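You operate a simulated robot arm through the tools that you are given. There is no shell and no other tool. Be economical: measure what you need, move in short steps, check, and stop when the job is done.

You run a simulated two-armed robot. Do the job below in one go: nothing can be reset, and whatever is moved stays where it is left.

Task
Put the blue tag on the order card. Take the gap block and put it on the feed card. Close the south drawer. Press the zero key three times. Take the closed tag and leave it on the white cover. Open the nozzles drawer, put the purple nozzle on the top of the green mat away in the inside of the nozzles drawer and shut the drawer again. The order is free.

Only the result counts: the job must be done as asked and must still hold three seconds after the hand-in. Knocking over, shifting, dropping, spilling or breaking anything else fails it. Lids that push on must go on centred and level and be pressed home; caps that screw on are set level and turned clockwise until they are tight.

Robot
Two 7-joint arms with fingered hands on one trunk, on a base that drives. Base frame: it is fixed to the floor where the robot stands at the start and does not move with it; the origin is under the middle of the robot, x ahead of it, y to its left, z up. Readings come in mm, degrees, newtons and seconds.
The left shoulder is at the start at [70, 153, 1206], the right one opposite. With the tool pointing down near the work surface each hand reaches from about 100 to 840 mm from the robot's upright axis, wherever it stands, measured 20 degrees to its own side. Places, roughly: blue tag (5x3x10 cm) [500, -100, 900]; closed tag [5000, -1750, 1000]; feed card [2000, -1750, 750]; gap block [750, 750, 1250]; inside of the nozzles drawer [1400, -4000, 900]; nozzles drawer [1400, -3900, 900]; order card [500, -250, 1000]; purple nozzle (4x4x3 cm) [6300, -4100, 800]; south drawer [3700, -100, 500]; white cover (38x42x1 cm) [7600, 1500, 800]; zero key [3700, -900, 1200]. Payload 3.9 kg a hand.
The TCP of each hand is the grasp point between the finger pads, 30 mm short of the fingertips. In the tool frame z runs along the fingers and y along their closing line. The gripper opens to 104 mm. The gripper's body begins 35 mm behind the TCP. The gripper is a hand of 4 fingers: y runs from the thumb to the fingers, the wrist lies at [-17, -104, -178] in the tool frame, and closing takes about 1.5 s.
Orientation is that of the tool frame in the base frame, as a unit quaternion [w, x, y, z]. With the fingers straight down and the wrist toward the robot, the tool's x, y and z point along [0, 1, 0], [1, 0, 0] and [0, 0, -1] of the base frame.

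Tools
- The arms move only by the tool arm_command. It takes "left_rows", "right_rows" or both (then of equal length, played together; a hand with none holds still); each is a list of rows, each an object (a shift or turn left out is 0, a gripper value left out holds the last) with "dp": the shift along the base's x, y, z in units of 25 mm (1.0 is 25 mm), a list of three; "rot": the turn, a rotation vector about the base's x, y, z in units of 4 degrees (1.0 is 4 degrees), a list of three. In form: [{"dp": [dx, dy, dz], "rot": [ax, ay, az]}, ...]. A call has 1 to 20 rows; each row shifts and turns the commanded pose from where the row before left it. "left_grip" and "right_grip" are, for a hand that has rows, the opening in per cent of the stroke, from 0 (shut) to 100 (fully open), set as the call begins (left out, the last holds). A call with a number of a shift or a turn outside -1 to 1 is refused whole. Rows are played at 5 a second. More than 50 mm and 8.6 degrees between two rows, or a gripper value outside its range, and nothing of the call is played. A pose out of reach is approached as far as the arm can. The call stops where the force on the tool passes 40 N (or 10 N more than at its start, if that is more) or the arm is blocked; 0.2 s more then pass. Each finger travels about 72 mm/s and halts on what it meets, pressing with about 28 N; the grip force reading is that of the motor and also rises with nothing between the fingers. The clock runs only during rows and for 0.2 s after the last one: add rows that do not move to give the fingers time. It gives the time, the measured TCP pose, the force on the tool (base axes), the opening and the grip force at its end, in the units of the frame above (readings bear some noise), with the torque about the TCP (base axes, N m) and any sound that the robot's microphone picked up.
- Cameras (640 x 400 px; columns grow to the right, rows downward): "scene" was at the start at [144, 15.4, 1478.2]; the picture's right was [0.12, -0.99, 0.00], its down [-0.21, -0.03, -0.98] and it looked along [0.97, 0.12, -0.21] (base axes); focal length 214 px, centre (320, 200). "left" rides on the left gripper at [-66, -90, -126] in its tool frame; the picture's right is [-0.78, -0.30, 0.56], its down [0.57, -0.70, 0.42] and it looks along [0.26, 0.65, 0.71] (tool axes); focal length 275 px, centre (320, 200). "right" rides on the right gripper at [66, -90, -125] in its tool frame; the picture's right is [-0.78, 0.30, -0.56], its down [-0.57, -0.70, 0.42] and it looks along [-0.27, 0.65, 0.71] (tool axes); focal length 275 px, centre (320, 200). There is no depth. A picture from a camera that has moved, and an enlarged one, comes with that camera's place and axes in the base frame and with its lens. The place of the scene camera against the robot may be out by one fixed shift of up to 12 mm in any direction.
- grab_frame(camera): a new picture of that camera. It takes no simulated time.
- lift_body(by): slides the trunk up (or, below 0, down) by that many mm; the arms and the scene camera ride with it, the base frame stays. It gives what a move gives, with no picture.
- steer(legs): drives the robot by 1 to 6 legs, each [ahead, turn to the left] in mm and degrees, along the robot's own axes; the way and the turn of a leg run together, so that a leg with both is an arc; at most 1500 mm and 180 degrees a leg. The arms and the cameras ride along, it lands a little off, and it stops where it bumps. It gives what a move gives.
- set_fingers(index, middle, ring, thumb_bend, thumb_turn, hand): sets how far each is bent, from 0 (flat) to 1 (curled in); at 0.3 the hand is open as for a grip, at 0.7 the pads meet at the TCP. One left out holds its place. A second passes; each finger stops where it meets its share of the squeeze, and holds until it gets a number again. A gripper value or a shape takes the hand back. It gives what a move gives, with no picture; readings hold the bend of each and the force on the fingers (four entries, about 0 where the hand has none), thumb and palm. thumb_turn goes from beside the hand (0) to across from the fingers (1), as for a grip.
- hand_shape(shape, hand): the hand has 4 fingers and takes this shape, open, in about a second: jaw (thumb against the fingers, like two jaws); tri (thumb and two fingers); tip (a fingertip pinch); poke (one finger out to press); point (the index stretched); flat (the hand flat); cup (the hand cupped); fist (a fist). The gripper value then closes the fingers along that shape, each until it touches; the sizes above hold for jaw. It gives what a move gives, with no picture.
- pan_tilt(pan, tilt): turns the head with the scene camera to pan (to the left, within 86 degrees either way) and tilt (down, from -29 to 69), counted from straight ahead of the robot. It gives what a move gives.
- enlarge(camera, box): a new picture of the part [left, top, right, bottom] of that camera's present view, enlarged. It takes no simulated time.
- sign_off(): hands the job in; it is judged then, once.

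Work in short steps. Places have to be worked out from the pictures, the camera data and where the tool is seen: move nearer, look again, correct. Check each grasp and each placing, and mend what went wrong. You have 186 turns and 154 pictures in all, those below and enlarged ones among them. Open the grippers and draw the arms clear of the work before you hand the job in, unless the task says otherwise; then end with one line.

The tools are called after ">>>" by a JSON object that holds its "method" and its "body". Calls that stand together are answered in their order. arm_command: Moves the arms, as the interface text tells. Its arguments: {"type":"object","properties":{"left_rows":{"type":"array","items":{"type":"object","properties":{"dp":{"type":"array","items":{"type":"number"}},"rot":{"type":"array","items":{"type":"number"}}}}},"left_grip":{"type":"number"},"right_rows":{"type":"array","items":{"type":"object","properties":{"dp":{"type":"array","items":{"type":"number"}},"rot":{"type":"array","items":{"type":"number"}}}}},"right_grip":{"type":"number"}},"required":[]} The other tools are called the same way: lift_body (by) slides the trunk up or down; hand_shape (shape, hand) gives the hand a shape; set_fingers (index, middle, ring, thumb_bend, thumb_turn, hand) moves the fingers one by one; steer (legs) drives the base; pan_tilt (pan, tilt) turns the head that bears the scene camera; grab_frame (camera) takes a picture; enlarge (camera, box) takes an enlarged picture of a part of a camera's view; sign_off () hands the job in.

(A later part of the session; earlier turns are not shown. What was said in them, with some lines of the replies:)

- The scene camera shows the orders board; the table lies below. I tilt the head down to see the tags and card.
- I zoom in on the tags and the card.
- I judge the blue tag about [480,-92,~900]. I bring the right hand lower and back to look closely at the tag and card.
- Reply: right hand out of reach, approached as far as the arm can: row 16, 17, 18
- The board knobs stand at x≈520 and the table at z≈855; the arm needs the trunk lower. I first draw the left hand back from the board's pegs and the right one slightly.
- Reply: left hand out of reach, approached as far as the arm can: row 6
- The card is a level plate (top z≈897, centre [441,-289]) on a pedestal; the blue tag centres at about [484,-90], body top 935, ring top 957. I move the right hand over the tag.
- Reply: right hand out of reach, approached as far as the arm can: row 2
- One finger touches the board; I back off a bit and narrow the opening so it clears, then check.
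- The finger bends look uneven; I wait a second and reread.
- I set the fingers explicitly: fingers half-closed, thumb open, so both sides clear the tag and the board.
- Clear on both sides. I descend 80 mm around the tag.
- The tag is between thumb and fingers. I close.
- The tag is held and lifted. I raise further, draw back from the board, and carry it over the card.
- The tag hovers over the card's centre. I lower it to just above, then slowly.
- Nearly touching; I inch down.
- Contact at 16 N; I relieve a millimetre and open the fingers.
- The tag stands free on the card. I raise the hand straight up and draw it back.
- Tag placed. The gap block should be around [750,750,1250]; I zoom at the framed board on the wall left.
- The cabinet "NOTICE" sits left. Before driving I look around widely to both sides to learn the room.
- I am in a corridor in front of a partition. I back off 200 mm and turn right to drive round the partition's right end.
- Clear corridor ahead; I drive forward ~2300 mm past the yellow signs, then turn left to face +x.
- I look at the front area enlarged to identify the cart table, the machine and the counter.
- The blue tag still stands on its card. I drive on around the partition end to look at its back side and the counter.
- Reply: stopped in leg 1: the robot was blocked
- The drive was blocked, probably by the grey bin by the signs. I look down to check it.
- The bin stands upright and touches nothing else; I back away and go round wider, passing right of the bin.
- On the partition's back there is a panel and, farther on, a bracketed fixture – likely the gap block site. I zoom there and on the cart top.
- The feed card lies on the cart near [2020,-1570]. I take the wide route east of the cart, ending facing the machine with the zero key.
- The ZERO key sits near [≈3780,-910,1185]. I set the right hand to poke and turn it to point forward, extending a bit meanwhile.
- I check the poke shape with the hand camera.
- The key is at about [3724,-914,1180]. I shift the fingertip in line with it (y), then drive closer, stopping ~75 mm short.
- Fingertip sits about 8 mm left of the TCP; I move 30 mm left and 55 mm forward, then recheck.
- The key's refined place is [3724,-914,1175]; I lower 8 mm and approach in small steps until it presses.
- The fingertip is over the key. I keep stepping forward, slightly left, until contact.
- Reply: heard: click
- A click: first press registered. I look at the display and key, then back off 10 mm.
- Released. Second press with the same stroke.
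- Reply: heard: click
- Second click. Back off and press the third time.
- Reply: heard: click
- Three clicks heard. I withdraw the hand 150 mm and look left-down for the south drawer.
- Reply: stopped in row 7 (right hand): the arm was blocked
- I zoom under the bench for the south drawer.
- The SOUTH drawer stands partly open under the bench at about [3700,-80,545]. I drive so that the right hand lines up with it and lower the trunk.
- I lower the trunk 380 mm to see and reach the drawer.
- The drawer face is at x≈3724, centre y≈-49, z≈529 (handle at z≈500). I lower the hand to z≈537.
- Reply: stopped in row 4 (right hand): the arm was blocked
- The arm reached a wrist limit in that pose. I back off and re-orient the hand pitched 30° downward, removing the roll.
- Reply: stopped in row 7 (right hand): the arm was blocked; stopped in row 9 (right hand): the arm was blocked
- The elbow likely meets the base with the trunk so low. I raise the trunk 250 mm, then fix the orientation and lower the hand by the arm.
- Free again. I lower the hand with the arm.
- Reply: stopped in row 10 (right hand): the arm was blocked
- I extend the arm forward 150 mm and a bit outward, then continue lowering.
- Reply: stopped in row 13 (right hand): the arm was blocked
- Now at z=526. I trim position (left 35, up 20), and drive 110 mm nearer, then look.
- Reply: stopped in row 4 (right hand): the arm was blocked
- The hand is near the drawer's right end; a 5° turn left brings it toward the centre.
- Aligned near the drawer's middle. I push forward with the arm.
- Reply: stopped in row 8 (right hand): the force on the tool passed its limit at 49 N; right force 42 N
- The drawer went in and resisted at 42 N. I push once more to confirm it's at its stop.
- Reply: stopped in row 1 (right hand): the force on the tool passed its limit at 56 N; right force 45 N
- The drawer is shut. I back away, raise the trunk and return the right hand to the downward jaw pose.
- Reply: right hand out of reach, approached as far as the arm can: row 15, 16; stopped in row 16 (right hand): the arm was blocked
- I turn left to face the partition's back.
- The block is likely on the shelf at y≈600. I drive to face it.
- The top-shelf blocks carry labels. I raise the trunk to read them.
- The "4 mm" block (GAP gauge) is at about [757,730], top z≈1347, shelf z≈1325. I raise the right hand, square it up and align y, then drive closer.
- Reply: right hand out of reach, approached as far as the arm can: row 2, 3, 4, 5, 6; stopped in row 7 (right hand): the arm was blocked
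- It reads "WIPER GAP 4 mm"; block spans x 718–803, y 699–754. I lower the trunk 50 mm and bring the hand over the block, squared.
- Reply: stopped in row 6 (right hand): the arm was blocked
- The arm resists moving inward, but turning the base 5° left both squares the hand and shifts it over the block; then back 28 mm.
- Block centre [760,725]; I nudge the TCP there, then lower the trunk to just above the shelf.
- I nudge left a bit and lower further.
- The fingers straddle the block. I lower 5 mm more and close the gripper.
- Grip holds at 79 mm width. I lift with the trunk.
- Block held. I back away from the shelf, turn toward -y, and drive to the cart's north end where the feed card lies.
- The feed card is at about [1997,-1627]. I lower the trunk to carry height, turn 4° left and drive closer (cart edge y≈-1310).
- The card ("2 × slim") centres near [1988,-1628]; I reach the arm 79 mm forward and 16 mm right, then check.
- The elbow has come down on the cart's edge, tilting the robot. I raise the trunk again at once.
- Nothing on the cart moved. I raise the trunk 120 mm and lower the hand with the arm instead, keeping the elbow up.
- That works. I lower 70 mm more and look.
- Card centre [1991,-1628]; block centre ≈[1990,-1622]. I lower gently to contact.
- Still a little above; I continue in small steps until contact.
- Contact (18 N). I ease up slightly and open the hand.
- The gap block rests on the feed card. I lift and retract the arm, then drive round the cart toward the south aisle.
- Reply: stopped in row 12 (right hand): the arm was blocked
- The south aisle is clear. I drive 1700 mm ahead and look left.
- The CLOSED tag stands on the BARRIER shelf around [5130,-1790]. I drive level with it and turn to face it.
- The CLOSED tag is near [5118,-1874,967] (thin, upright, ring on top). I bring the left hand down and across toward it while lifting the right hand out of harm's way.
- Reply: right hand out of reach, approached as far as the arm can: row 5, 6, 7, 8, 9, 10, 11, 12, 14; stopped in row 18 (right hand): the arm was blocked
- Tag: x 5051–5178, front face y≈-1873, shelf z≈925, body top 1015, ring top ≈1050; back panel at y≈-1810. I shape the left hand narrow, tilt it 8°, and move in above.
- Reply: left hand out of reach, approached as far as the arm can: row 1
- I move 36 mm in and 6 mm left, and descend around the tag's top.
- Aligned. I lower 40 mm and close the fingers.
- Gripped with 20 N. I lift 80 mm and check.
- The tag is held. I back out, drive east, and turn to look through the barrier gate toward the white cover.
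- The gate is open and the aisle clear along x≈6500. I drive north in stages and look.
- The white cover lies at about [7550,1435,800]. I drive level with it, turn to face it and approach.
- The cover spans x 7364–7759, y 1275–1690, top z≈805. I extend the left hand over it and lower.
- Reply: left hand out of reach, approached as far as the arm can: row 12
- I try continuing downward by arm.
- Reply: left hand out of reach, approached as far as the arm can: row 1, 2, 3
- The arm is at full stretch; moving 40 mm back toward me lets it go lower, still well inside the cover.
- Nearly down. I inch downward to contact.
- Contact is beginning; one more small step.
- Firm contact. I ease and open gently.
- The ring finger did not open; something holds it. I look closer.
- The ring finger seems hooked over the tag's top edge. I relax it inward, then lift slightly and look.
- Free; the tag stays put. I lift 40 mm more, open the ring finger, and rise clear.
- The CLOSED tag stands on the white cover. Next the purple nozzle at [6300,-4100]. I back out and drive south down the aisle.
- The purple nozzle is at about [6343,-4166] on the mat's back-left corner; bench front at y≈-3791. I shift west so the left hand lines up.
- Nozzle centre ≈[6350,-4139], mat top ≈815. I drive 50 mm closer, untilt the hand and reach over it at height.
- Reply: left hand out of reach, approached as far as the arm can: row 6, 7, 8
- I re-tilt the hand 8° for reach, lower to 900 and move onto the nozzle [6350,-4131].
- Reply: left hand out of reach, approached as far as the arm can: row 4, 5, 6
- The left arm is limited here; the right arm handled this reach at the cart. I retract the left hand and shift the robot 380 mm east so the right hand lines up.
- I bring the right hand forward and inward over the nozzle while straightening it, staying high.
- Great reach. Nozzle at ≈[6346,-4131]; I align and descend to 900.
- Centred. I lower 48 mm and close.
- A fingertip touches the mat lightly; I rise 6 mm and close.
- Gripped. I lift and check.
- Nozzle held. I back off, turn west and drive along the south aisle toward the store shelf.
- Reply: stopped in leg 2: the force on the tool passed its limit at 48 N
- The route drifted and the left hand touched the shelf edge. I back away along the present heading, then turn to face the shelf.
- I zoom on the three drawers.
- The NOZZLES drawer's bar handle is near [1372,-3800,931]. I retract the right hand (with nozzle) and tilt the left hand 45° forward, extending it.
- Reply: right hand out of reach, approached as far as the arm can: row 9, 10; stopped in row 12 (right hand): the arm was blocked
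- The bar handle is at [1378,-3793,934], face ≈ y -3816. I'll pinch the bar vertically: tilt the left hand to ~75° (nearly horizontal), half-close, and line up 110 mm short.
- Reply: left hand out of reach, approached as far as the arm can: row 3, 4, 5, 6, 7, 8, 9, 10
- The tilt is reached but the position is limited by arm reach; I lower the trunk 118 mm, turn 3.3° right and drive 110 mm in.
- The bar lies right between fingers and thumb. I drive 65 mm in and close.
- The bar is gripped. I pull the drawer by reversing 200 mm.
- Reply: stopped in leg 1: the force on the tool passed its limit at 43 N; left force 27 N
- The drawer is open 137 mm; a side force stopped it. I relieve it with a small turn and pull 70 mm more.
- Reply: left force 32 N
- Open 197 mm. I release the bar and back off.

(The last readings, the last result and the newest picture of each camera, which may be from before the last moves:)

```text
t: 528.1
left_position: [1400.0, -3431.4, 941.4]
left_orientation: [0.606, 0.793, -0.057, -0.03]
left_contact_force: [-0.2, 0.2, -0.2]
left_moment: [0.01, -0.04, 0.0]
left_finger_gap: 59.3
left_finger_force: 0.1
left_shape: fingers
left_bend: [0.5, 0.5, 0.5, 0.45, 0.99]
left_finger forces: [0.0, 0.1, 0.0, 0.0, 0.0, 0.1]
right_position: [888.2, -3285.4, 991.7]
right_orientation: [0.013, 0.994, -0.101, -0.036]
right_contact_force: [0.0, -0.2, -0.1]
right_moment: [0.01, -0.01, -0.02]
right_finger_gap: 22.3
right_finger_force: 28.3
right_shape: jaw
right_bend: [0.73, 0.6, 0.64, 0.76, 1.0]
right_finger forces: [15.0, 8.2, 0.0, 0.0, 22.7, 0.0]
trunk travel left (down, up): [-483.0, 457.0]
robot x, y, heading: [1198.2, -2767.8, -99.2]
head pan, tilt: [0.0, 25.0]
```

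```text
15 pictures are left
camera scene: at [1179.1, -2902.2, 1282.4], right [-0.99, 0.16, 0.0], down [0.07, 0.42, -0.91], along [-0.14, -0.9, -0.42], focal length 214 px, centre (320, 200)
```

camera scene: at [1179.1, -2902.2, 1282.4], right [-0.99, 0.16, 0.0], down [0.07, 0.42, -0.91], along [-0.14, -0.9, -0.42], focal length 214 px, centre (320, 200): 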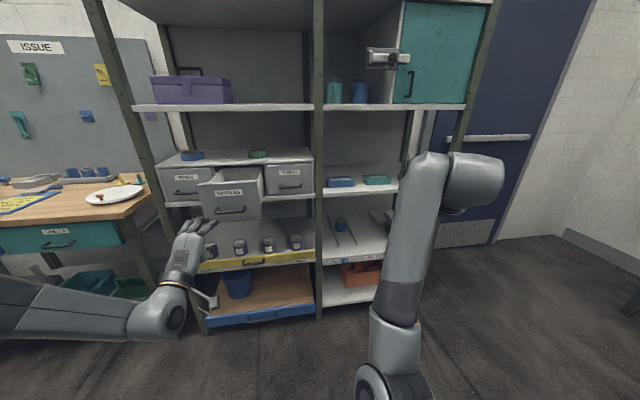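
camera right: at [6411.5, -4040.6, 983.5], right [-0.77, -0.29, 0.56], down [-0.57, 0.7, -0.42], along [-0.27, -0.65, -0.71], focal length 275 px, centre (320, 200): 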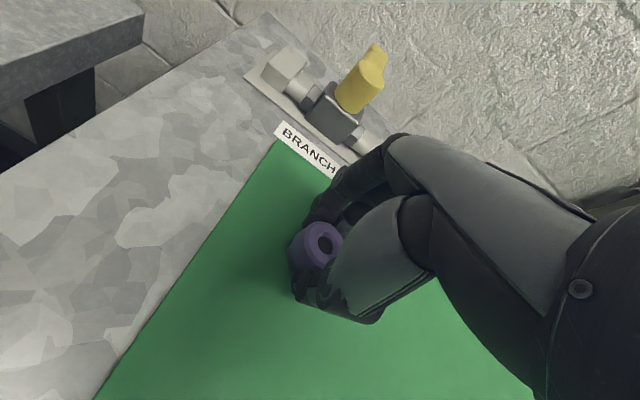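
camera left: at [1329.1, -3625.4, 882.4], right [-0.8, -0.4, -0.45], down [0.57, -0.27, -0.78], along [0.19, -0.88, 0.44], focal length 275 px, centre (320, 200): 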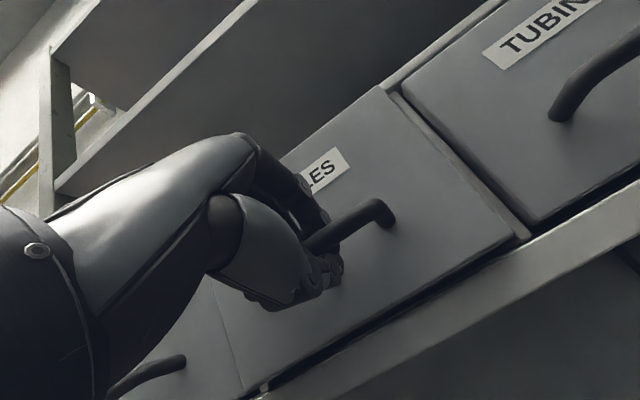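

Drawer open. I retract the left hand to a downward pose, raise the trunk, and shift east for the right hand.

>>> {"method": "arm_command", "body": {"left_rows": [{"dp": [0.1, 0.5, 0.3], "rot": [0.93, 0, 0]}, {"dp": [0.1, 0.5, 0.3], "rot": [0.93, 0, 0]}, {"dp": [0.1, 0.5, 0.3], "rot": [0.93, 0, 0]}, {"dp": [0.1, 0.5, 0.3], "rot": [0.93, 0, 0]}, {"dp": [0.1, 0.5, 0.3], "rot": [0.93, 0, 0]}, {"dp": [0.1, 0.5, 0.3], "rot": [0.93, 0, 0]}, {"dp": [0.1, 0.5, 0.3], "rot": [0.93, 0, 0]}, {"dp": [0.1, 0.5, 0.3], "rot": [0.93, 0, 0]}, {"dp": [0.1, 0.5, 0.3], "rot": [0.93, 0, 0]}, {"dp": [0.1, 0.5, 0.3], "rot": [0.93, 0, 0]}, {"dp": [0.1, 0.5, 0.3], "rot": [0.93, 0, 0]}, {"dp": [0.1, 0.5, 0.3], "rot": [0.93, 0, 0]}, {"dp": [0.1, 0.5, 0.3], "rot": [0.93, 0, 0]}, {"dp": [0.1, 0.5, 0.3], "rot": [0.93, 0, 0]}, {"dp": [0.1, 0.5, 0.3], "rot": [0.93, 0, 0]}, {"dp": [0.1, 0.5, 0.3], "rot": [0.93, 0, 0]}]}}

>>> {"method": "lift_body", "body": {"by": 118}}

>>> {"method": "steer", "body": {"legs": [[0, 99], [400, 0], [0, -90]]}}

```text
t: 531.5
left_position: [1445.5, -3257.5, 1061.2]
left_orientation: [0.132, 0.989, -0.034, -0.056]
left_contact_force: [0.1, -0.2, 0.1]
left_moment: [0.0, -0.01, -0.04]
left_finger_gap: 59.8
left_finger_force: 0.1
left_shape: fingers
left_bend: [0.5, 0.5, 0.5, 0.45, 0.99]
left_finger forces: [0.0, 0.1, 0.1, 0.0, 0.0, 0.0]
left hand out of reach, approached as far as the arm can: row 11, 12, 13
right_position: [888.3, -3285.9, 991.5]
right_orientation: [0.011, 0.994, -0.101, -0.036]
right_contact_force: [-0.7, 0.3, 0.3]
right_moment: [0.0, -0.03, 0.01]
right_finger_gap: 22.2
right_finger_force: 28.0
right_shape: jaw
right_bend: [0.73, 0.6, 0.64, 0.76, 1.0]
right_finger forces: [15.0, 8.2, 0.0, 0.0, 22.7, 0.0]
trunk travel left (down, up): [-483.0, 457.0]
robot x, y, heading: [1203.5, -2766.7, -99.0]
head pan, tilt: [0.0, 25.0]
```

```text
t: 533.0
left_position: [1446.5, -3257.5, 1179.7]
left_orientation: [0.132, 0.989, -0.035, -0.056]
left_contact_force: [0.3, -0.3, -0.1]
left_moment: [0.0, -0.02, 0.0]
left_finger_gap: 59.8
left_finger_force: 0.1
left_shape: fingers
left_bend: [0.5, 0.5, 0.5, 0.45, 0.99]
left_finger forces: [0.1, 0.0, 0.0, 0.1, 0.0, 0.1]
right_position: [888.8, -3286.4, 1107.8]
right_orientation: [0.011, 0.994, -0.101, -0.036]
right_contact_force: [0.5, -0.4, 0.7]
right_moment: [0.01, -0.04, -0.03]
right_finger_gap: 22.4
right_finger_force: 28.1
right_shape: jaw
right_bend: [0.73, 0.6, 0.64, 0.76, 1.0]
right_finger forces: [15.0, 8.2, 0.1, 0.0, 22.7, 0.0]
trunk travel left (down, up): [-601.0, 339.0]
robot x, y, heading: [1197.6, -2767.8, -99.1]
head pan, tilt: [0.0, 25.0]
```

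```text
t: 543.5
left_position: [1940.0, -3184.0, 1178.8]
left_orientation: [0.137, 0.987, 0.07, -0.041]
left_contact_force: [-0.3, 0.9, 0.0]
left_moment: [0.02, -0.01, 0.02]
left_finger_gap: 59.8
left_finger_force: 0.1
left_shape: fingers
left_bend: [0.5, 0.5, 0.5, 0.45, 0.99]
left_finger forces: [0.1, 0.0, 0.0, 0.0, 0.1, 0.0]
right_position: [1403.2, -3328.8, 1109.5]
right_orientation: [0.016, 0.999, 0.004, -0.035]
right_contact_force: [0.0, 0.2, -0.4]
right_moment: [0.0, 0.01, -0.02]
right_finger_gap: 22.1
right_finger_force: 27.7
right_shape: jaw
right_bend: [0.73, 0.6, 0.64, 0.76, 1.0]
right_finger forces: [15.2, 10.3, 0.1, 0.0, 22.1, 0.0]
trunk travel left (down, up): [-601.0, 339.0]
robot x, y, heading: [1597.2, -2757.7, -87.0]
head pan, tilt: [0.0, 25.0]
```

I drive forward 270 mm, then reach the right hand over the open drawer.

>>> {"method": "arm_command", "body": {"right_rows": [{"dp": [0, 0, 0.8]}, {"dp": [0, 0, 0.4]}, {"dp": [0, 0, 0]}]}}

>>> {"method": "steer", "body": {"legs": [[270, 0]]}}

>>> {"method": "arm_command", "body": {"right_rows": [{"dp": [-0.3, -0.7, 0], "rot": [0.1, 0, 0]}, {"dp": [-0.3, -0.7, 0], "rot": [0.1, 0, 0]}, {"dp": [-0.3, -0.7, 0]}, {"dp": [-0.3, -0.7, 0]}, {"dp": [-0.3, -0.7, 0]}, {"dp": [-0.2, -0.7, 0]}, {"dp": [0, 0, 0]}]}}

>>> {"method": "grab_frame", "body": {"camera": "right"}}

```text
t: 544.3
left_position: [1940.2, -3183.6, 1178.7]
left_orientation: [0.138, 0.987, 0.069, -0.042]
left_contact_force: [-0.4, 0.9, 0.1]
left_moment: [0.0, -0.03, -0.01]
left_finger_gap: 59.7
left_finger_force: 0.1
left_shape: fingers
left_bend: [0.5, 0.5, 0.5, 0.45, 0.99]
left_finger forces: [0.0, 0.0, 0.0, 0.0, 0.1, 0.0]
right_position: [1389.6, -3329.2, 1143.1]
right_orientation: [0.018, 0.999, -0.008, -0.045]
right_contact_force: [-0.1, -0.2, -0.2]
right_moment: [-0.01, -0.01, 0.03]
right_finger_gap: 22.2
right_finger_force: 28.1
right_shape: jaw
right_bend: [0.73, 0.6, 0.64, 0.76, 1.0]
right_finger forces: [15.2, 10.4, 0.1, 0.0, 22.1, 0.0]
trunk travel left (down, up): [-601.0, 339.0]
robot x, y, heading: [1594.5, -2759.2, -87.1]
head pan, tilt: [0.0, 25.0]
```

```text
t: 546.2
left_position: [1950.7, -3458.8, 1178.3]
left_orientation: [0.137, 0.987, 0.067, -0.042]
left_contact_force: [0.1, 0.5, -0.2]
left_moment: [-0.03, -0.01, 0.04]
left_finger_gap: 60.1
left_finger_force: 0.1
left_shape: fingers
left_bend: [0.5, 0.5, 0.5, 0.45, 0.99]
left_finger forces: [0.1, 0.0, 0.0, 0.0, 0.0, 0.0]
right_position: [1399.3, -3599.3, 1145.4]
right_orientation: [0.02, 0.999, -0.013, -0.041]
right_contact_force: [-0.2, -0.1, -0.2]
right_moment: [-0.02, 0.01, 0.0]
right_finger_gap: 22.1
right_finger_force: 27.9
right_shape: jaw
right_bend: [0.73, 0.6, 0.64, 0.76, 1.0]
right_finger forces: [15.2, 10.4, 0.0, 0.0, 22.1, 0.0]
trunk travel left (down, up): [-601.0, 339.0]
robot x, y, heading: [1611.7, -3025.7, -87.4]
head pan, tilt: [0.0, 25.0]
```

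```text
t: 547.8
left_position: [1951.0, -3457.5, 1178.4]
left_orientation: [0.137, 0.987, 0.066, -0.042]
left_contact_force: [0.3, -1.2, 0.3]
left_moment: [-0.03, 0.01, 0.0]
left_finger_gap: 59.8
left_finger_force: 0.0
left_shape: fingers
left_bend: [0.5, 0.5, 0.5, 0.45, 0.99]
left_finger forces: [0.0, 0.0, 0.0, 0.0, 0.0, 0.0]
right_position: [1357.1, -3703.0, 1143.5]
right_orientation: [0.012, 0.999, -0.012, -0.042]
right_contact_force: [-0.1, 0.5, 0.1]
right_moment: [-0.01, -0.01, -0.03]
right_finger_gap: 22.4
right_finger_force: 28.3
right_shape: jaw
right_bend: [0.73, 0.6, 0.64, 0.76, 1.0]
right_finger forces: [15.3, 10.4, 0.1, 0.0, 22.2, 0.1]
trunk travel left (down, up): [-601.0, 339.0]
robot x, y, heading: [1608.9, -3024.0, -87.3]
head pan, tilt: [0.0, 25.0]
```

```text
14 pictures are left
camera right: at [1435.5, -3611.7, 1262.0], right [-0.73, -0.26, 0.63], down [-0.59, 0.7, -0.4], along [-0.34, -0.66, -0.67], focal length 275 px, centre (320, 200)
```

right: 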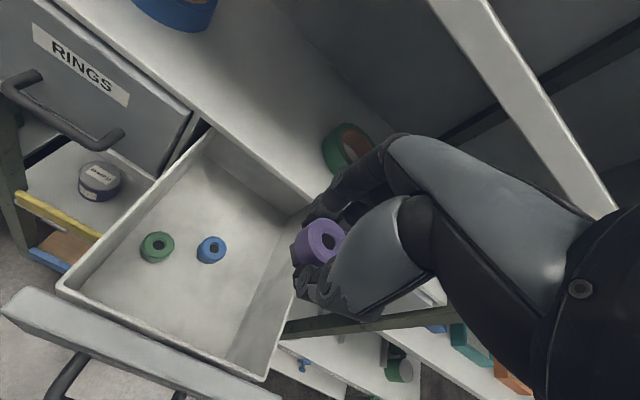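

The drawer holds a green and a blue nozzle; free room is at the front middle. I shift to nozzle target ≈[1372,-3690] and lower to just inside.

>>> {"method": "arm_command", "body": {"right_rows": [{"dp": [0.25, 0.4, -0.5]}, {"dp": [0.25, 0.4, -0.8]}, {"dp": [0, 0, -0.8]}, {"dp": [0, 0, -0.8]}, {"dp": [0, 0, -0.8]}, {"dp": [0, 0, -0.8]}, {"dp": [0, 0, -0.8]}, {"dp": [0, 0, 0]}]}}

>>> {"method": "grab_frame", "body": {"camera": "right"}}

```text
t: 549.6
left_position: [1950.4, -3458.3, 1178.8]
left_orientation: [0.138, 0.987, 0.066, -0.042]
left_contact_force: [0.2, -0.4, -0.1]
left_moment: [0.02, 0.0, 0.01]
left_finger_gap: 60.0
left_finger_force: 0.1
left_shape: fingers
left_bend: [0.5, 0.5, 0.5, 0.45, 0.99]
left_finger forces: [0.0, 0.0, 0.0, 0.0, 0.0, 0.0]
right_position: [1368.7, -3682.8, 1011.9]
right_orientation: [0.012, 0.999, -0.012, -0.041]
right_contact_force: [0.2, 0.0, 0.0]
right_moment: [-0.02, 0.02, -0.01]
right_finger_gap: 22.2
right_finger_force: 28.3
right_shape: jaw
right_bend: [0.73, 0.6, 0.64, 0.76, 1.0]
right_finger forces: [15.3, 10.4, 0.0, 0.1, 22.1, 0.0]
trunk travel left (down, up): [-601.0, 339.0]
robot x, y, heading: [1611.5, -3024.8, -87.3]
head pan, tilt: [0.0, 25.0]
```

```text
13 pictures are left
camera right: at [1447.1, -3592.0, 1129.2], right [-0.73, -0.26, 0.63], down [-0.59, 0.7, -0.39], along [-0.34, -0.66, -0.67], focal length 275 px, centre (320, 200)
```

right: 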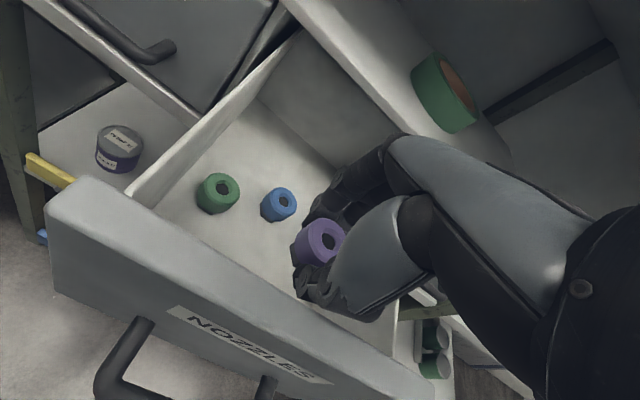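

Floor ≈ z 900. I shift 8 mm deeper and lower in checked steps, watching forces at the drawer front.

>>> {"method": "arm_command", "body": {"right_rows": [{"dp": [0, -0.35, 0]}, {"dp": [0, 0, -0.5]}, {"dp": [0, 0, -0.5]}, {"dp": [0, 0, -0.2]}, {"dp": [0, 0, 0]}]}}

>>> {"method": "grab_frame", "body": {"camera": "right"}}

```text
t: 550.8
left_position: [1950.4, -3458.0, 1178.0]
left_orientation: [0.137, 0.987, 0.066, -0.042]
left_contact_force: [-0.1, 0.0, -0.1]
left_moment: [0.02, 0.01, 0.0]
left_finger_gap: 59.7
left_finger_force: 0.2
left_shape: fingers
left_bend: [0.5, 0.5, 0.5, 0.45, 0.99]
left_finger forces: [0.0, 0.0, 0.0, 0.0, 0.1, 0.0]
right_position: [1369.6, -3693.1, 982.3]
right_orientation: [0.012, 0.999, -0.013, -0.042]
right_contact_force: [0.2, -0.8, 0.4]
right_moment: [0.05, 0.02, -0.01]
right_finger_gap: 22.0
right_finger_force: 27.9
right_shape: jaw
right_bend: [0.73, 0.6, 0.64, 0.76, 1.0]
right_finger forces: [15.5, 10.8, 0.0, 0.1, 24.1, 0.0]
trunk travel left (down, up): [-601.0, 339.0]
robot x, y, heading: [1612.8, -3025.3, -87.0]
head pan, tilt: [0.0, 25.0]
```

```text
12 pictures are left
camera right: at [1447.8, -3600.8, 1099.4], right [-0.73, -0.26, 0.63], down [-0.59, 0.7, -0.39], along [-0.34, -0.66, -0.67], focal length 275 px, centre (320, 200)
```

right: 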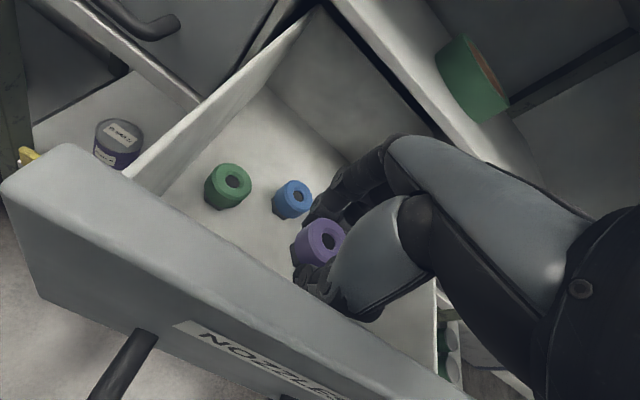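

No contact yet. I keep lowering gently.

>>> {"method": "arm_command", "body": {"right_rows": [{"dp": [0, 0, -0.3]}, {"dp": [0, 0, -0.3]}, {"dp": [0, 0, 0]}]}}

>>> {"method": "arm_command", "body": {"right_rows": [{"dp": [0, 0, -0.25]}, {"dp": [0, 0, -0.25]}, {"dp": [0, 0, 0]}]}}

```text
t: 551.6
left_position: [1950.3, -3457.2, 1179.6]
left_orientation: [0.137, 0.987, 0.067, -0.042]
left_contact_force: [0.4, -0.6, 0.8]
left_moment: [-0.03, 0.01, -0.02]
left_finger_gap: 59.9
left_finger_force: 0.1
left_shape: fingers
left_bend: [0.5, 0.5, 0.5, 0.45, 0.99]
left_finger forces: [0.0, 0.0, 0.0, 0.0, 0.0, 0.0]
right_position: [1370.1, -3692.6, 966.8]
right_orientation: [0.012, 0.999, -0.012, -0.041]
right_contact_force: [-0.3, -0.5, -0.4]
right_moment: [0.0, 0.02, -0.03]
right_finger_gap: 22.2
right_finger_force: 28.6
right_shape: jaw
right_bend: [0.73, 0.6, 0.64, 0.76, 1.0]
right_finger forces: [15.5, 10.7, 0.0, 0.1, 22.7, 0.0]
trunk travel left (down, up): [-601.0, 339.0]
robot x, y, heading: [1609.9, -3023.7, -87.1]
head pan, tilt: [0.0, 25.0]
```

```text
t: 552.4
left_position: [1950.7, -3457.2, 1179.9]
left_orientation: [0.137, 0.987, 0.066, -0.041]
left_contact_force: [0.1, 0.4, -0.5]
left_moment: [-0.02, 0.0, 0.01]
left_finger_gap: 59.9
left_finger_force: 0.0
left_shape: fingers
left_bend: [0.5, 0.5, 0.5, 0.45, 0.99]
left_finger forces: [0.1, 0.0, 0.0, 0.0, 0.0, 0.1]
right_position: [1369.4, -3692.5, 954.8]
right_orientation: [0.012, 0.999, -0.011, -0.041]
right_contact_force: [-0.2, 0.0, -1.1]
right_moment: [-0.01, -0.01, 0.01]
right_finger_gap: 22.4
right_finger_force: 27.9
right_shape: jaw
right_bend: [0.73, 0.6, 0.64, 0.76, 1.0]
right_finger forces: [15.4, 10.6, 0.1, 0.0, 22.4, 0.0]
trunk travel left (down, up): [-601.0, 339.0]
robot x, y, heading: [1611.0, -3025.2, -87.2]
head pan, tilt: [0.0, 25.0]
```

Still free; on to floor contact (expected near TCP z≈938–943).

>>> {"method": "arm_command", "body": {"right_rows": [{"dp": [0, 0, -0.2]}, {"dp": [0, 0, -0.2]}, {"dp": [0, 0, 0]}]}}

>>> {"method": "grab_frame", "body": {"camera": "right"}}

```text
t: 553.2
left_position: [1951.9, -3457.6, 1179.5]
left_orientation: [0.137, 0.987, 0.066, -0.042]
left_contact_force: [0.2, 0.1, -0.2]
left_moment: [-0.02, -0.04, 0.02]
left_finger_gap: 59.7
left_finger_force: 0.0
left_shape: fingers
left_bend: [0.5, 0.5, 0.5, 0.45, 0.99]
left_finger forces: [0.0, 0.0, 0.0, 0.1, 0.1, 0.0]
right_position: [1370.1, -3692.1, 945.9]
right_orientation: [0.013, 0.999, -0.012, -0.042]
right_contact_force: [0.5, -0.4, 0.3]
right_moment: [-0.02, -0.01, 0.01]
right_finger_gap: 22.0
right_finger_force: 27.4
right_shape: jaw
right_bend: [0.73, 0.6, 0.64, 0.76, 1.0]
right_finger forces: [15.5, 10.6, 0.0, 0.0, 22.5, 0.1]
trunk travel left (down, up): [-601.0, 339.0]
robot x, y, heading: [1612.7, -3025.3, -87.3]
head pan, tilt: [0.0, 25.0]
```

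```text
11 pictures are left
camera right: at [1447.9, -3600.9, 1062.7], right [-0.73, -0.26, 0.63], down [-0.59, 0.7, -0.39], along [-0.34, -0.66, -0.67], focal length 275 px, centre (320, 200)
```

right: 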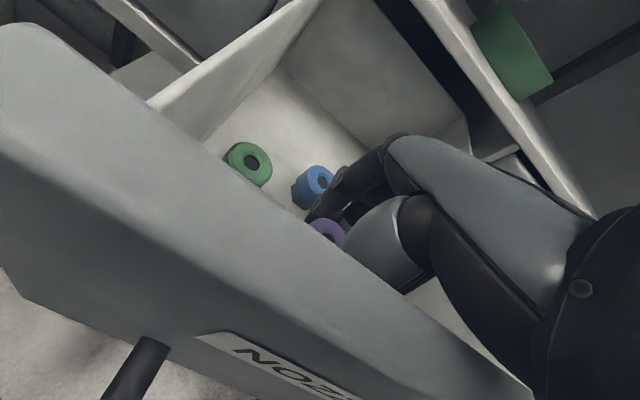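

Very near the floor; two more 3 mm steps.

>>> {"method": "arm_command", "body": {"right_rows": [{"dp": [0, 0, -0.12]}, {"dp": [0, 0, -0.12]}, {"dp": [0, 0, 0]}]}}

>>> {"method": "arm_command", "body": {"right_rows": [{"dp": [0, 0, -0.12]}, {"dp": [0, 0, -0.08]}, {"dp": [0, 0, 0]}]}}

```text
t: 554.0
left_position: [1951.6, -3456.5, 1179.9]
left_orientation: [0.138, 0.987, 0.066, -0.041]
left_contact_force: [-0.8, -0.4, 0.5]
left_moment: [-0.04, -0.01, 0.0]
left_finger_gap: 60.0
left_finger_force: 0.0
left_shape: fingers
left_bend: [0.5, 0.5, 0.5, 0.45, 0.99]
left_finger forces: [0.0, 0.0, 0.0, 0.0, 0.1, 0.1]
right_position: [1369.3, -3692.3, 941.5]
right_orientation: [0.015, 0.999, -0.012, -0.041]
right_contact_force: [-1.5, -1.5, 10.7]
right_moment: [0.76, -0.02, 0.06]
right_finger_gap: 22.2
right_finger_force: 27.8
right_shape: jaw
right_bend: [0.73, 0.6, 0.64, 0.76, 1.0]
right_finger forces: [15.4, 10.6, 0.1, 0.0, 22.5, 0.1]
trunk travel left (down, up): [-601.0, 339.0]
robot x, y, heading: [1609.7, -3028.7, -86.9]
head pan, tilt: [0.0, 25.0]
```

```text
t: 554.8
left_position: [1951.8, -3457.8, 1178.7]
left_orientation: [0.138, 0.987, 0.066, -0.042]
left_contact_force: [0.5, -0.5, -0.9]
left_moment: [0.01, -0.04, 0.02]
left_finger_gap: 59.8
left_finger_force: 0.1
left_shape: fingers
left_bend: [0.5, 0.5, 0.5, 0.45, 0.99]
left_finger forces: [0.1, 0.0, 0.0, 0.1, 0.0, 0.0]
right_position: [1369.6, -3693.6, 942.0]
right_orientation: [0.023, 0.999, -0.012, -0.044]
right_contact_force: [-1.7, 0.1, 19.4]
right_moment: [1.13, -0.08, 0.14]
right_finger_gap: 22.2
right_finger_force: 28.0
right_shape: jaw
right_bend: [0.73, 0.6, 0.64, 0.76, 1.0]
right_finger forces: [15.5, 10.7, 0.0, 0.1, 22.5, 0.1]
trunk travel left (down, up): [-601.0, 339.0]
robot x, y, heading: [1614.1, -3026.9, -87.5]
head pan, tilt: [0.0, 25.0]
stopped in row 3 (right hand): the force on the tool passed its limit at 42 N (the readings are from after the stop); the commanded pose is now the measured one
```

The hand heel now rests on the drawer front; the nozzle is only millimetres from the floor. I ease up 3 mm and open slightly.

>>> {"method": "arm_command", "body": {"right_rows": [{"dp": [0, 0, 0.12]}, {"dp": [0, 0, 0]}]}}

>>> {"method": "set_fingers", "body": {"hand": "right", "index": 0.66, "middle": 0.55, "ring": 0.57, "thumb_bend": 0.58}}

>>> {"method": "grab_frame", "body": {"camera": "right"}}

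```text
t: 555.4
left_position: [1951.9, -3455.6, 1178.3]
left_orientation: [0.138, 0.987, 0.066, -0.042]
left_contact_force: [0.2, 0.9, 1.1]
left_moment: [0.01, 0.0, 0.01]
left_finger_gap: 60.2
left_finger_force: 0.2
left_shape: fingers
left_bend: [0.5, 0.5, 0.5, 0.45, 0.99]
left_finger forces: [0.1, 0.0, 0.1, 0.0, 0.0, 0.0]
right_position: [1367.8, -3692.9, 942.0]
right_orientation: [0.017, 0.999, -0.013, -0.043]
right_contact_force: [1.7, -0.3, 8.6]
right_moment: [0.53, 0.09, -0.05]
right_finger_gap: 22.2
right_finger_force: 27.7
right_shape: jaw
right_bend: [0.73, 0.6, 0.64, 0.76, 1.0]
right_finger forces: [15.5, 10.6, 0.1, 0.0, 22.5, 0.0]
trunk travel left (down, up): [-601.0, 339.0]
robot x, y, heading: [1612.5, -3026.6, -87.5]
head pan, tilt: [0.0, 25.0]
```

```text
t: 556.4
left_position: [1952.5, -3457.0, 1180.0]
left_orientation: [0.138, 0.987, 0.066, -0.042]
left_contact_force: [-0.1, 0.6, 1.0]
left_moment: [-0.01, 0.04, -0.01]
left_finger_gap: 59.7
left_finger_force: 0.1
left_shape: fingers
left_bend: [0.5, 0.5, 0.5, 0.45, 0.99]
left_finger forces: [0.0, 0.0, 0.0, 0.1, 0.0, 0.0]
right_position: [1368.0, -3693.1, 942.3]
right_orientation: [0.018, 0.999, -0.013, -0.043]
right_contact_force: [0.1, 1.3, 8.2]
right_moment: [0.41, 0.1, -0.06]
right_finger_gap: 27.4
right_finger_force: 0.6
right_shape: fingers
right_bend: [0.65, 0.55, 0.56, 0.56, 1.0]
right_finger forces: [0.8, 0.0, 0.1, 0.1, 1.0, 0.1]
trunk travel left (down, up): [-601.0, 339.0]
robot x, y, heading: [1608.4, -3026.3, -87.2]
head pan, tilt: [0.0, 25.0]
```

```text
10 pictures are left
camera right: at [1448.0, -3599.9, 1057.9], right [-0.73, -0.25, 0.63], down [-0.59, 0.7, -0.4], along [-0.34, -0.67, -0.66], focal length 275 px, centre (320, 200)
```

right: 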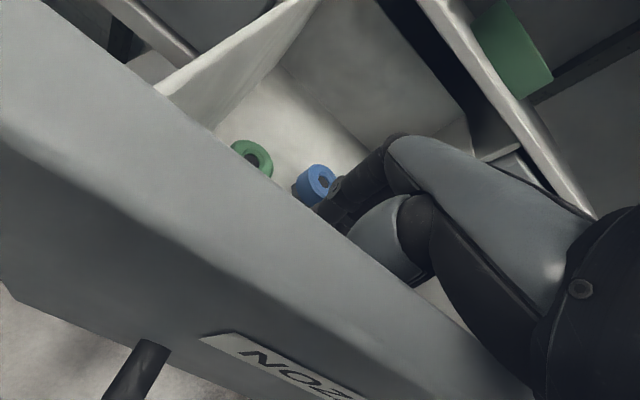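

I open a little more.

>>> {"method": "set_fingers", "body": {"hand": "right", "index": 0.54, "middle": 0.52, "ring": 0.54, "thumb_bend": 0.45}}

>>> {"method": "arm_command", "body": {"right_rows": [{"dp": [0, 0, 0.3]}, {"dp": [0, 0, 0.8]}, {"dp": [0, 0, 0.8]}, {"dp": [0, 0, 0.8]}, {"dp": [0, 0, 0]}]}}

>>> {"method": "grab_frame", "body": {"camera": "right"}}

```text
t: 557.4
left_position: [1951.2, -3458.1, 1179.9]
left_orientation: [0.138, 0.987, 0.066, -0.041]
left_contact_force: [0.3, -0.9, 0.5]
left_moment: [-0.02, -0.01, 0.02]
left_finger_gap: 59.9
left_finger_force: 0.1
left_shape: fingers
left_bend: [0.5, 0.5, 0.5, 0.45, 0.99]
left_finger forces: [0.0, 0.1, 0.1, 0.0, 0.1, 0.0]
right_position: [1369.5, -3693.2, 942.7]
right_orientation: [0.018, 0.999, -0.012, -0.043]
right_contact_force: [1.1, 0.6, 6.7]
right_moment: [0.31, 0.14, -0.08]
right_finger_gap: 54.2
right_finger_force: 0.0
right_shape: fingers
right_bend: [0.54, 0.52, 0.54, 0.45, 1.0]
right_finger forces: [0.0, 0.0, 0.0, 0.0, 0.7, 0.0]
trunk travel left (down, up): [-601.0, 339.0]
robot x, y, heading: [1609.5, -3028.0, -87.2]
head pan, tilt: [0.0, 25.0]
```

```text
t: 558.6
left_position: [1951.4, -3457.6, 1179.7]
left_orientation: [0.136, 0.988, 0.066, -0.042]
left_contact_force: [1.0, -0.2, -0.5]
left_moment: [-0.01, -0.02, -0.03]
left_finger_gap: 60.0
left_finger_force: 0.1
left_shape: fingers
left_bend: [0.5, 0.5, 0.5, 0.45, 0.99]
left_finger forces: [0.0, 0.1, 0.0, 0.0, 0.1, 0.0]
right_position: [1369.3, -3693.5, 1008.5]
right_orientation: [0.017, 0.999, -0.013, -0.042]
right_contact_force: [1.0, -0.2, 0.0]
right_moment: [0.01, -0.02, 0.02]
right_finger_gap: 54.6
right_finger_force: 0.0
right_shape: fingers
right_bend: [0.54, 0.52, 0.54, 0.45, 1.0]
right_finger forces: [0.0, 0.1, 0.0, 0.0, 0.1, 0.0]
trunk travel left (down, up): [-601.0, 339.0]
robot x, y, heading: [1610.0, -3025.6, -87.6]
head pan, tilt: [0.0, 25.0]
```

```text
9 pictures are left
camera right: at [1447.9, -3601.0, 1125.5], right [-0.73, -0.26, 0.63], down [-0.59, 0.7, -0.4], along [-0.34, -0.66, -0.67], focal length 275 px, centre (320, 200)
```

right: 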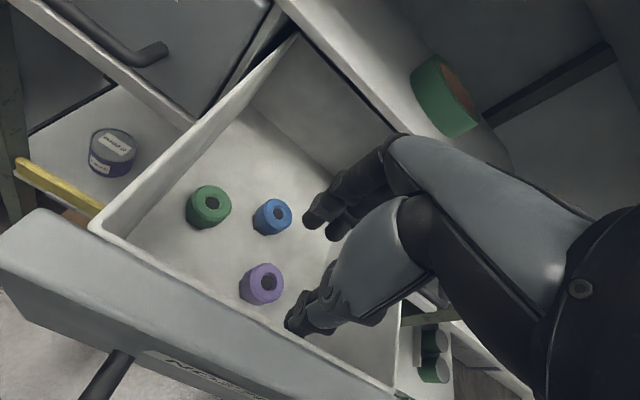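

The purple nozzle stands in the drawer. I raise the hand, back off, make a fist and lower it in front of the drawer face.

>>> {"method": "arm_command", "body": {"right_rows": [{"dp": [0, 0, 0.9]}, {"dp": [0, 0, 0.9]}, {"dp": [0, 0, 0.9]}, {"dp": [0, 0, 0.9]}, {"dp": [0, 0, 0.9]}, {"dp": [0, 0, 0.9]}, {"dp": [0, 0, 0]}]}}

>>> {"method": "steer", "body": {"legs": [[-260, 0]]}}

>>> {"method": "hand_shape", "body": {"hand": "right", "shape": "fist"}}

>>> {"method": "arm_command", "body": {"right_rows": [{"dp": [0, 0, -0.9]}, {"dp": [0, 0, -0.9]}, {"dp": [0, 0, -0.9]}, {"dp": [0, 0, -0.9]}, {"dp": [0, 0, -0.9]}, {"dp": [0, 0, -0.9]}, {"dp": [0, 0, -0.9]}, {"dp": [0, 0, -0.9]}, {"dp": [0, 0, 0]}]}}

>>> {"method": "grab_frame", "body": {"camera": "scene"}}

```text
t: 560.2
left_position: [1949.6, -3458.7, 1178.9]
left_orientation: [0.137, 0.987, 0.066, -0.042]
left_contact_force: [0.0, -0.8, -0.1]
left_moment: [0.02, 0.01, -0.03]
left_finger_gap: 59.9
left_finger_force: 0.1
left_shape: fingers
left_bend: [0.5, 0.5, 0.5, 0.45, 0.99]
left_finger forces: [0.1, 0.0, 0.1, 0.1, 0.0, 0.0]
right_position: [1367.6, -3695.3, 1142.7]
right_orientation: [0.017, 0.999, -0.013, -0.042]
right_contact_force: [-0.1, -0.3, -0.1]
right_moment: [-0.03, 0.02, -0.02]
right_finger_gap: 54.5
right_finger_force: 0.1
right_shape: fingers
right_bend: [0.54, 0.52, 0.54, 0.45, 1.0]
right_finger forces: [0.0, 0.1, 0.0, 0.0, 0.1, 0.0]
trunk travel left (down, up): [-601.0, 339.0]
robot x, y, heading: [1613.6, -3022.1, -87.3]
head pan, tilt: [0.0, 25.0]
```

```text
t: 562.0
left_position: [1937.7, -3202.7, 1178.8]
left_orientation: [0.137, 0.988, 0.065, -0.041]
left_contact_force: [0.3, 0.3, 0.4]
left_moment: [0.02, -0.03, 0.03]
left_finger_gap: 59.8
left_finger_force: 0.0
left_shape: fingers
left_bend: [0.5, 0.5, 0.5, 0.45, 0.99]
left_finger forces: [0.0, 0.0, 0.1, 0.0, 0.1, 0.0]
right_position: [1352.8, -3438.0, 1142.3]
right_orientation: [0.017, 0.999, -0.014, -0.041]
right_contact_force: [1.4, -0.5, -0.5]
right_moment: [0.01, -0.03, 0.01]
right_finger_gap: 54.5
right_finger_force: 0.1
right_shape: fingers
right_bend: [0.54, 0.52, 0.54, 0.45, 1.0]
right_finger forces: [0.0, 0.0, 0.0, 0.0, 0.0, 0.1]
trunk travel left (down, up): [-601.0, 339.0]
robot x, y, heading: [1601.1, -2770.9, -87.2]
head pan, tilt: [0.0, 25.0]
```

```text
t: 562.9
left_position: [1938.1, -3203.3, 1178.9]
left_orientation: [0.137, 0.988, 0.065, -0.042]
left_contact_force: [0.8, 0.6, -0.5]
left_moment: [0.02, -0.01, -0.01]
left_finger_gap: 59.8
left_finger_force: 0.1
left_shape: fingers
left_bend: [0.5, 0.5, 0.5, 0.45, 0.99]
left_finger forces: [0.0, 0.0, 0.0, 0.0, 0.1, 0.1]
right_position: [1353.7, -3436.4, 1142.1]
right_orientation: [0.018, 0.999, -0.015, -0.043]
right_contact_force: [0.0, -0.3, 0.8]
right_moment: [0.03, 0.0, -0.03]
right_finger_gap: 0.0
right_finger_force: 0.0
right_shape: fist
right_bend: [1.0, 1.0, 1.0, 0.84, 0.84]
right_finger forces: [0.0, 0.0, 0.1, 0.0, 0.1, 0.0]
trunk travel left (down, up): [-601.0, 339.0]
robot x, y, heading: [1599.0, -2771.4, -87.7]
head pan, tilt: [0.0, 25.0]
```

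```text
t: 564.9
left_position: [1936.9, -3201.8, 1177.6]
left_orientation: [0.137, 0.988, 0.065, -0.042]
left_contact_force: [0.1, -0.6, 0.7]
left_moment: [0.0, 0.03, 0.02]
left_finger_gap: 59.9
left_finger_force: 0.2
left_shape: fingers
left_bend: [0.5, 0.5, 0.5, 0.45, 0.99]
left_finger forces: [0.0, 0.0, 0.1, 0.0, 0.1, 0.0]
right_position: [1352.9, -3437.3, 962.6]
right_orientation: [0.018, 0.999, -0.016, -0.042]
right_contact_force: [0.3, 0.2, 1.3]
right_moment: [0.02, 0.0, -0.01]
right_finger_gap: 0.0
right_finger_force: 0.1
right_shape: fist
right_bend: [1.0, 1.0, 1.0, 0.84, 0.84]
right_finger forces: [0.0, 0.1, 0.1, 0.1, 0.0, 0.0]
trunk travel left (down, up): [-601.0, 339.0]
robot x, y, heading: [1599.0, -2769.5, -87.6]
head pan, tilt: [0.0, 25.0]
```

```text
8 pictures are left
camera scene: at [1607.0, -2907.1, 1400.3], right [-1.0, -0.04, 0.0], down [-0.02, 0.42, -0.91], along [0.04, -0.91, -0.42], focal length 214 px, centre (320, 200)
```

scene: 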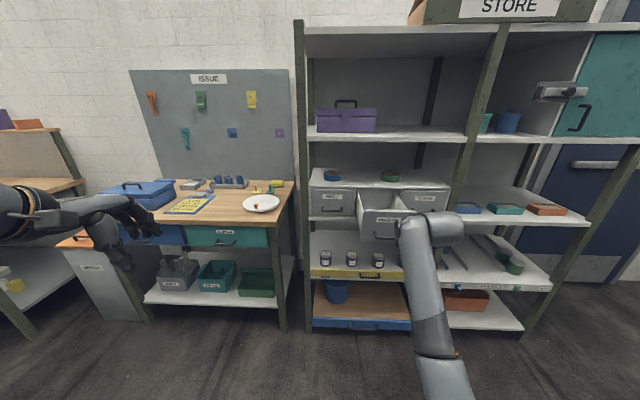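

The fist is in front of the drawer. I lower 15 mm and push by driving forward.

>>> {"method": "arm_command", "body": {"right_rows": [{"dp": [0.3, 0, -0.6]}, {"dp": [0.3, 0, 0]}, {"dp": [0, 0, 0]}]}}

>>> {"method": "steer", "body": {"legs": [[240, 0]]}}

>>> {"method": "enlarge", "body": {"camera": "scene", "box": [290, 120, 510, 280]}}

```text
t: 565.7
left_position: [1936.9, -3201.7, 1179.5]
left_orientation: [0.137, 0.988, 0.065, -0.042]
left_contact_force: [0.5, 0.3, 0.0]
left_moment: [-0.02, 0.01, 0.01]
left_finger_gap: 59.7
left_finger_force: 0.0
left_shape: fingers
left_bend: [0.5, 0.5, 0.5, 0.45, 0.99]
left_finger forces: [0.0, 0.2, 0.0, 0.0, 0.0, 0.0]
right_position: [1369.3, -3437.0, 947.5]
right_orientation: [0.016, 0.999, -0.014, -0.043]
right_contact_force: [-0.5, -0.6, -0.8]
right_moment: [-0.01, -0.02, 0.01]
right_finger_gap: 0.0
right_finger_force: 0.1
right_shape: fist
right_bend: [1.0, 1.0, 1.0, 0.84, 0.84]
right_finger forces: [0.0, 0.0, 0.0, 0.0, 0.1, 0.0]
trunk travel left (down, up): [-601.0, 339.0]
robot x, y, heading: [1602.0, -2770.6, -87.4]
head pan, tilt: [0.0, 25.0]
```

```text
t: 567.5
left_position: [1950.0, -3439.2, 1179.3]
left_orientation: [0.138, 0.987, 0.067, -0.041]
left_contact_force: [-0.4, 0.1, 0.3]
left_moment: [-0.01, 0.01, 0.0]
left_finger_gap: 59.7
left_finger_force: 0.0
left_shape: fingers
left_bend: [0.5, 0.5, 0.5, 0.45, 0.99]
left_finger forces: [0.1, 0.0, 0.1, 0.1, 0.0, 0.0]
right_position: [1381.4, -3675.4, 948.1]
right_orientation: [0.018, 0.999, -0.013, -0.041]
right_contact_force: [0.3, 0.8, 0.8]
right_moment: [0.01, -0.06, 0.02]
right_finger_gap: 0.0
right_finger_force: 0.1
right_shape: fist
right_bend: [1.0, 1.0, 1.0, 0.85, 0.84]
right_finger forces: [0.1, 0.1, 0.0, 0.0, 1.6, 0.0]
trunk travel left (down, up): [-601.0, 339.0]
robot x, y, heading: [1607.1, -3003.9, -87.3]
head pan, tilt: [0.0, 25.0]
```

```text
2.50 times, centred on (400, 200) of scene
camera zoom: at [1618.0, -3146.3, 1400.3], right [-1.0, -0.05, 0.0], down [-0.02, 0.42, -0.91], along [0.04, -0.91, -0.42], focal length 536 px, centre (120, 200)
```

zoom: 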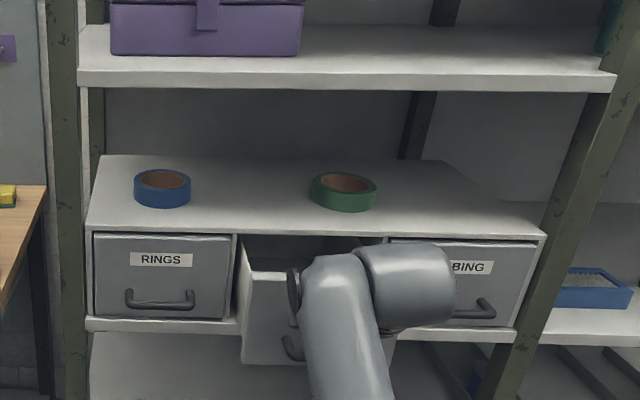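

The drawer is moving in. I continue forward until it stops.

>>> {"method": "steer", "body": {"legs": [[130, 0]]}}

>>> {"method": "enlarge", "body": {"camera": "scene", "box": [290, 120, 510, 280]}}

```text
t: 568.7
left_position: [1953.6, -3546.3, 1178.4]
left_orientation: [0.137, 0.988, 0.064, -0.042]
left_contact_force: [0.8, 0.2, -0.2]
left_moment: [0.02, 0.02, 0.01]
left_finger_gap: 59.8
left_finger_force: 0.0
left_shape: fingers
left_bend: [0.5, 0.5, 0.5, 0.45, 0.99]
left_finger forces: [0.0, 0.0, 0.0, 0.0, 0.1, 0.0]
right_position: [1384.6, -3778.2, 948.7]
right_orientation: [0.011, 0.999, -0.015, -0.045]
right_contact_force: [0.4, 0.2, 0.4]
right_moment: [-0.03, 0.03, -0.01]
right_finger_gap: 0.0
right_finger_force: 0.1
right_shape: fist
right_bend: [1.0, 1.0, 1.0, 0.85, 0.84]
right_finger forces: [0.0, 0.1, 0.0, 0.0, 0.0, 0.0]
trunk travel left (down, up): [-601.0, 339.0]
robot x, y, heading: [1614.4, -3111.8, -87.4]
head pan, tilt: [0.0, 25.0]
stopped in leg 1: the force on the tool passed its limit at 125 N (the readings are from after the stop); the commanded pose is now the measured one
```

```text
2.50 times, centred on (400, 200) of scene
camera zoom: at [1623.1, -3252.4, 1400.2], right [-1.0, -0.04, 0.0], down [-0.02, 0.42, -0.91], along [0.04, -0.91, -0.42], focal length 536 px, centre (120, 200)
```

zoom: 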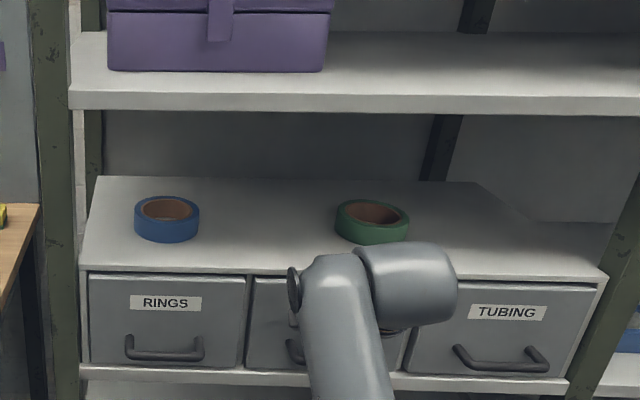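

The drawer looks flush with its neighbours. I back off and check.

>>> {"method": "steer", "body": {"legs": [[-350, 0]]}}

>>> {"method": "hand_shape", "body": {"hand": "right", "shape": "jaw"}}

>>> {"method": "hand_shape", "body": {"hand": "left", "shape": "jaw"}}

>>> {"method": "pan_tilt", "body": {"pan": -15, "tilt": 25}}

>>> {"method": "grab_frame", "body": {"camera": "right"}}

>>> {"method": "enlarge", "body": {"camera": "scene", "box": [220, 130, 440, 290]}}

```text
t: 571.0
left_position: [1937.4, -3195.0, 1179.0]
left_orientation: [0.137, 0.988, 0.065, -0.041]
left_contact_force: [-0.4, -0.1, -0.5]
left_moment: [0.02, 0.0, 0.02]
left_finger_gap: 59.8
left_finger_force: 0.1
left_shape: fingers
left_bend: [0.5, 0.5, 0.5, 0.45, 0.99]
left_finger forces: [0.0, 0.1, 0.0, 0.0, 0.0, 0.1]
right_position: [1368.7, -3426.7, 947.7]
right_orientation: [0.01, 0.999, -0.014, -0.044]
right_contact_force: [0.7, 0.3, -0.7]
right_moment: [0.0, 0.0, 0.05]
right_finger_gap: 0.0
right_finger_force: 0.0
right_shape: fist
right_bend: [1.0, 1.0, 1.0, 0.85, 0.84]
right_finger forces: [0.0, 0.1, 0.0, 0.1, 0.0, 0.0]
trunk travel left (down, up): [-601.0, 339.0]
robot x, y, heading: [1602.6, -2768.2, -87.5]
head pan, tilt: [0.0, 25.0]
```

```text
t: 571.9
left_position: [1938.1, -3195.6, 1178.2]
left_orientation: [0.137, 0.988, 0.065, -0.04]
left_contact_force: [0.2, -0.5, -1.1]
left_moment: [0.01, 0.02, 0.0]
left_finger_gap: 59.8
left_finger_force: 0.2
left_shape: fingers
left_bend: [0.5, 0.5, 0.5, 0.45, 0.99]
left_finger forces: [0.0, 0.1, 0.1, 0.0, 0.0, 0.1]
right_position: [1368.7, -3426.6, 948.6]
right_orientation: [0.011, 0.999, -0.015, -0.044]
right_contact_force: [-0.3, -0.9, 0.5]
right_moment: [0.0, 0.01, 0.03]
right_finger_gap: 103.7
right_finger_force: 0.1
right_shape: jaw
right_bend: [0.3, 0.3, 0.3, 0.3, 0.97]
right_finger forces: [0.0, 0.0, 0.0, 0.1, 0.0, 0.0]
trunk travel left (down, up): [-601.0, 339.0]
robot x, y, heading: [1598.5, -2760.2, -87.8]
head pan, tilt: [0.0, 25.0]
```

```text
t: 572.8
left_position: [1938.3, -3195.5, 1177.8]
left_orientation: [0.136, 0.988, 0.065, -0.041]
left_contact_force: [0.6, -0.6, -0.6]
left_moment: [-0.01, -0.01, 0.02]
left_finger_gap: 103.6
left_finger_force: 0.1
left_shape: jaw
left_bend: [0.3, 0.3, 0.3, 0.3, 0.97]
left_finger forces: [0.0, 0.0, 0.0, 0.0, 0.1, 0.1]
right_position: [1369.2, -3427.8, 948.6]
right_orientation: [0.011, 0.999, -0.014, -0.043]
right_contact_force: [-0.2, 0.3, 0.6]
right_moment: [0.02, 0.0, 0.0]
right_finger_gap: 103.7
right_finger_force: 0.1
right_shape: jaw
right_bend: [0.3, 0.3, 0.3, 0.3, 0.97]
right_finger forces: [0.1, 0.0, 0.1, 0.1, 0.0, 0.1]
trunk travel left (down, up): [-601.0, 339.0]
robot x, y, heading: [1600.1, -2764.9, -87.3]
head pan, tilt: [0.0, 25.0]
```

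```text
t: 573.6
left_position: [1938.2, -3194.8, 1178.0]
left_orientation: [0.136, 0.988, 0.064, -0.041]
left_contact_force: [-0.1, -0.9, 0.8]
left_moment: [-0.02, 0.03, -0.05]
left_finger_gap: 103.8
left_finger_force: 0.0
left_shape: jaw
left_bend: [0.3, 0.3, 0.3, 0.3, 0.97]
left_finger forces: [0.0, 0.0, 0.1, 0.0, 0.0, 0.0]
right_position: [1370.0, -3425.1, 948.6]
right_orientation: [0.01, 0.999, -0.015, -0.043]
right_contact_force: [0.0, 0.0, 0.8]
right_moment: [0.01, -0.03, -0.04]
right_finger_gap: 103.6
right_finger_force: 0.1
right_shape: jaw
right_bend: [0.3, 0.3, 0.3, 0.3, 0.97]
right_finger forces: [0.0, 0.0, 0.0, 0.0, 0.0, 0.0]
trunk travel left (down, up): [-601.0, 339.0]
robot x, y, heading: [1601.2, -2759.8, -87.4]
head pan, tilt: [-15.0, 25.0]
```

```text
5 pictures are left
camera right: at [1449.6, -3335.5, 1065.2], right [-0.73, -0.26, 0.63], down [-0.59, 0.71, -0.39], along [-0.34, -0.65, -0.67], focal length 275 px, centre (320, 200)
```

right: 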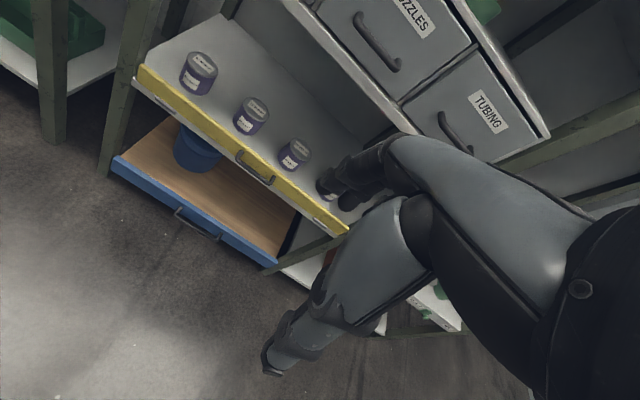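

```text
2.50 times, centred on (330, 210) of scene
camera zoom: at [1583.0, -2898.7, 1400.3], right [-0.98, 0.21, 0.0], down [0.09, 0.41, -0.91], along [-0.19, -0.89, -0.42], focal length 536 px, centre (295, 175)
```

zoom: 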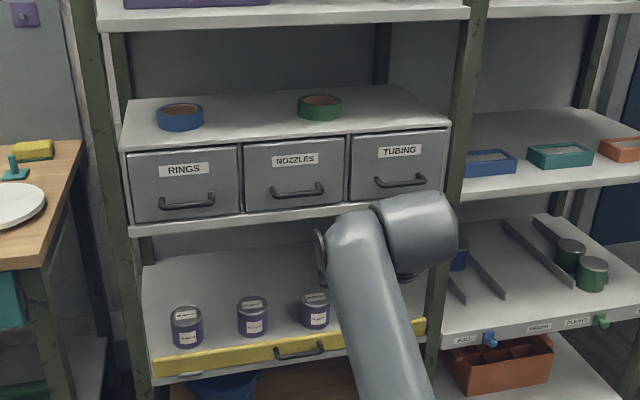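

The NOZZLES drawer is shut flush, both hands are open and clear, and every part of the job is done, so I hand it in.

>>> {"method": "sign_off", "body": {}}

```text
The job is handed in.
```

All six parts of the job are done and handed in; on the way I bumped a grey floor bin (it stayed upright), the right elbow briefly pressed on the cart's edge, and a left finger touched the store shelf, with nothing seen out of place afterwards.
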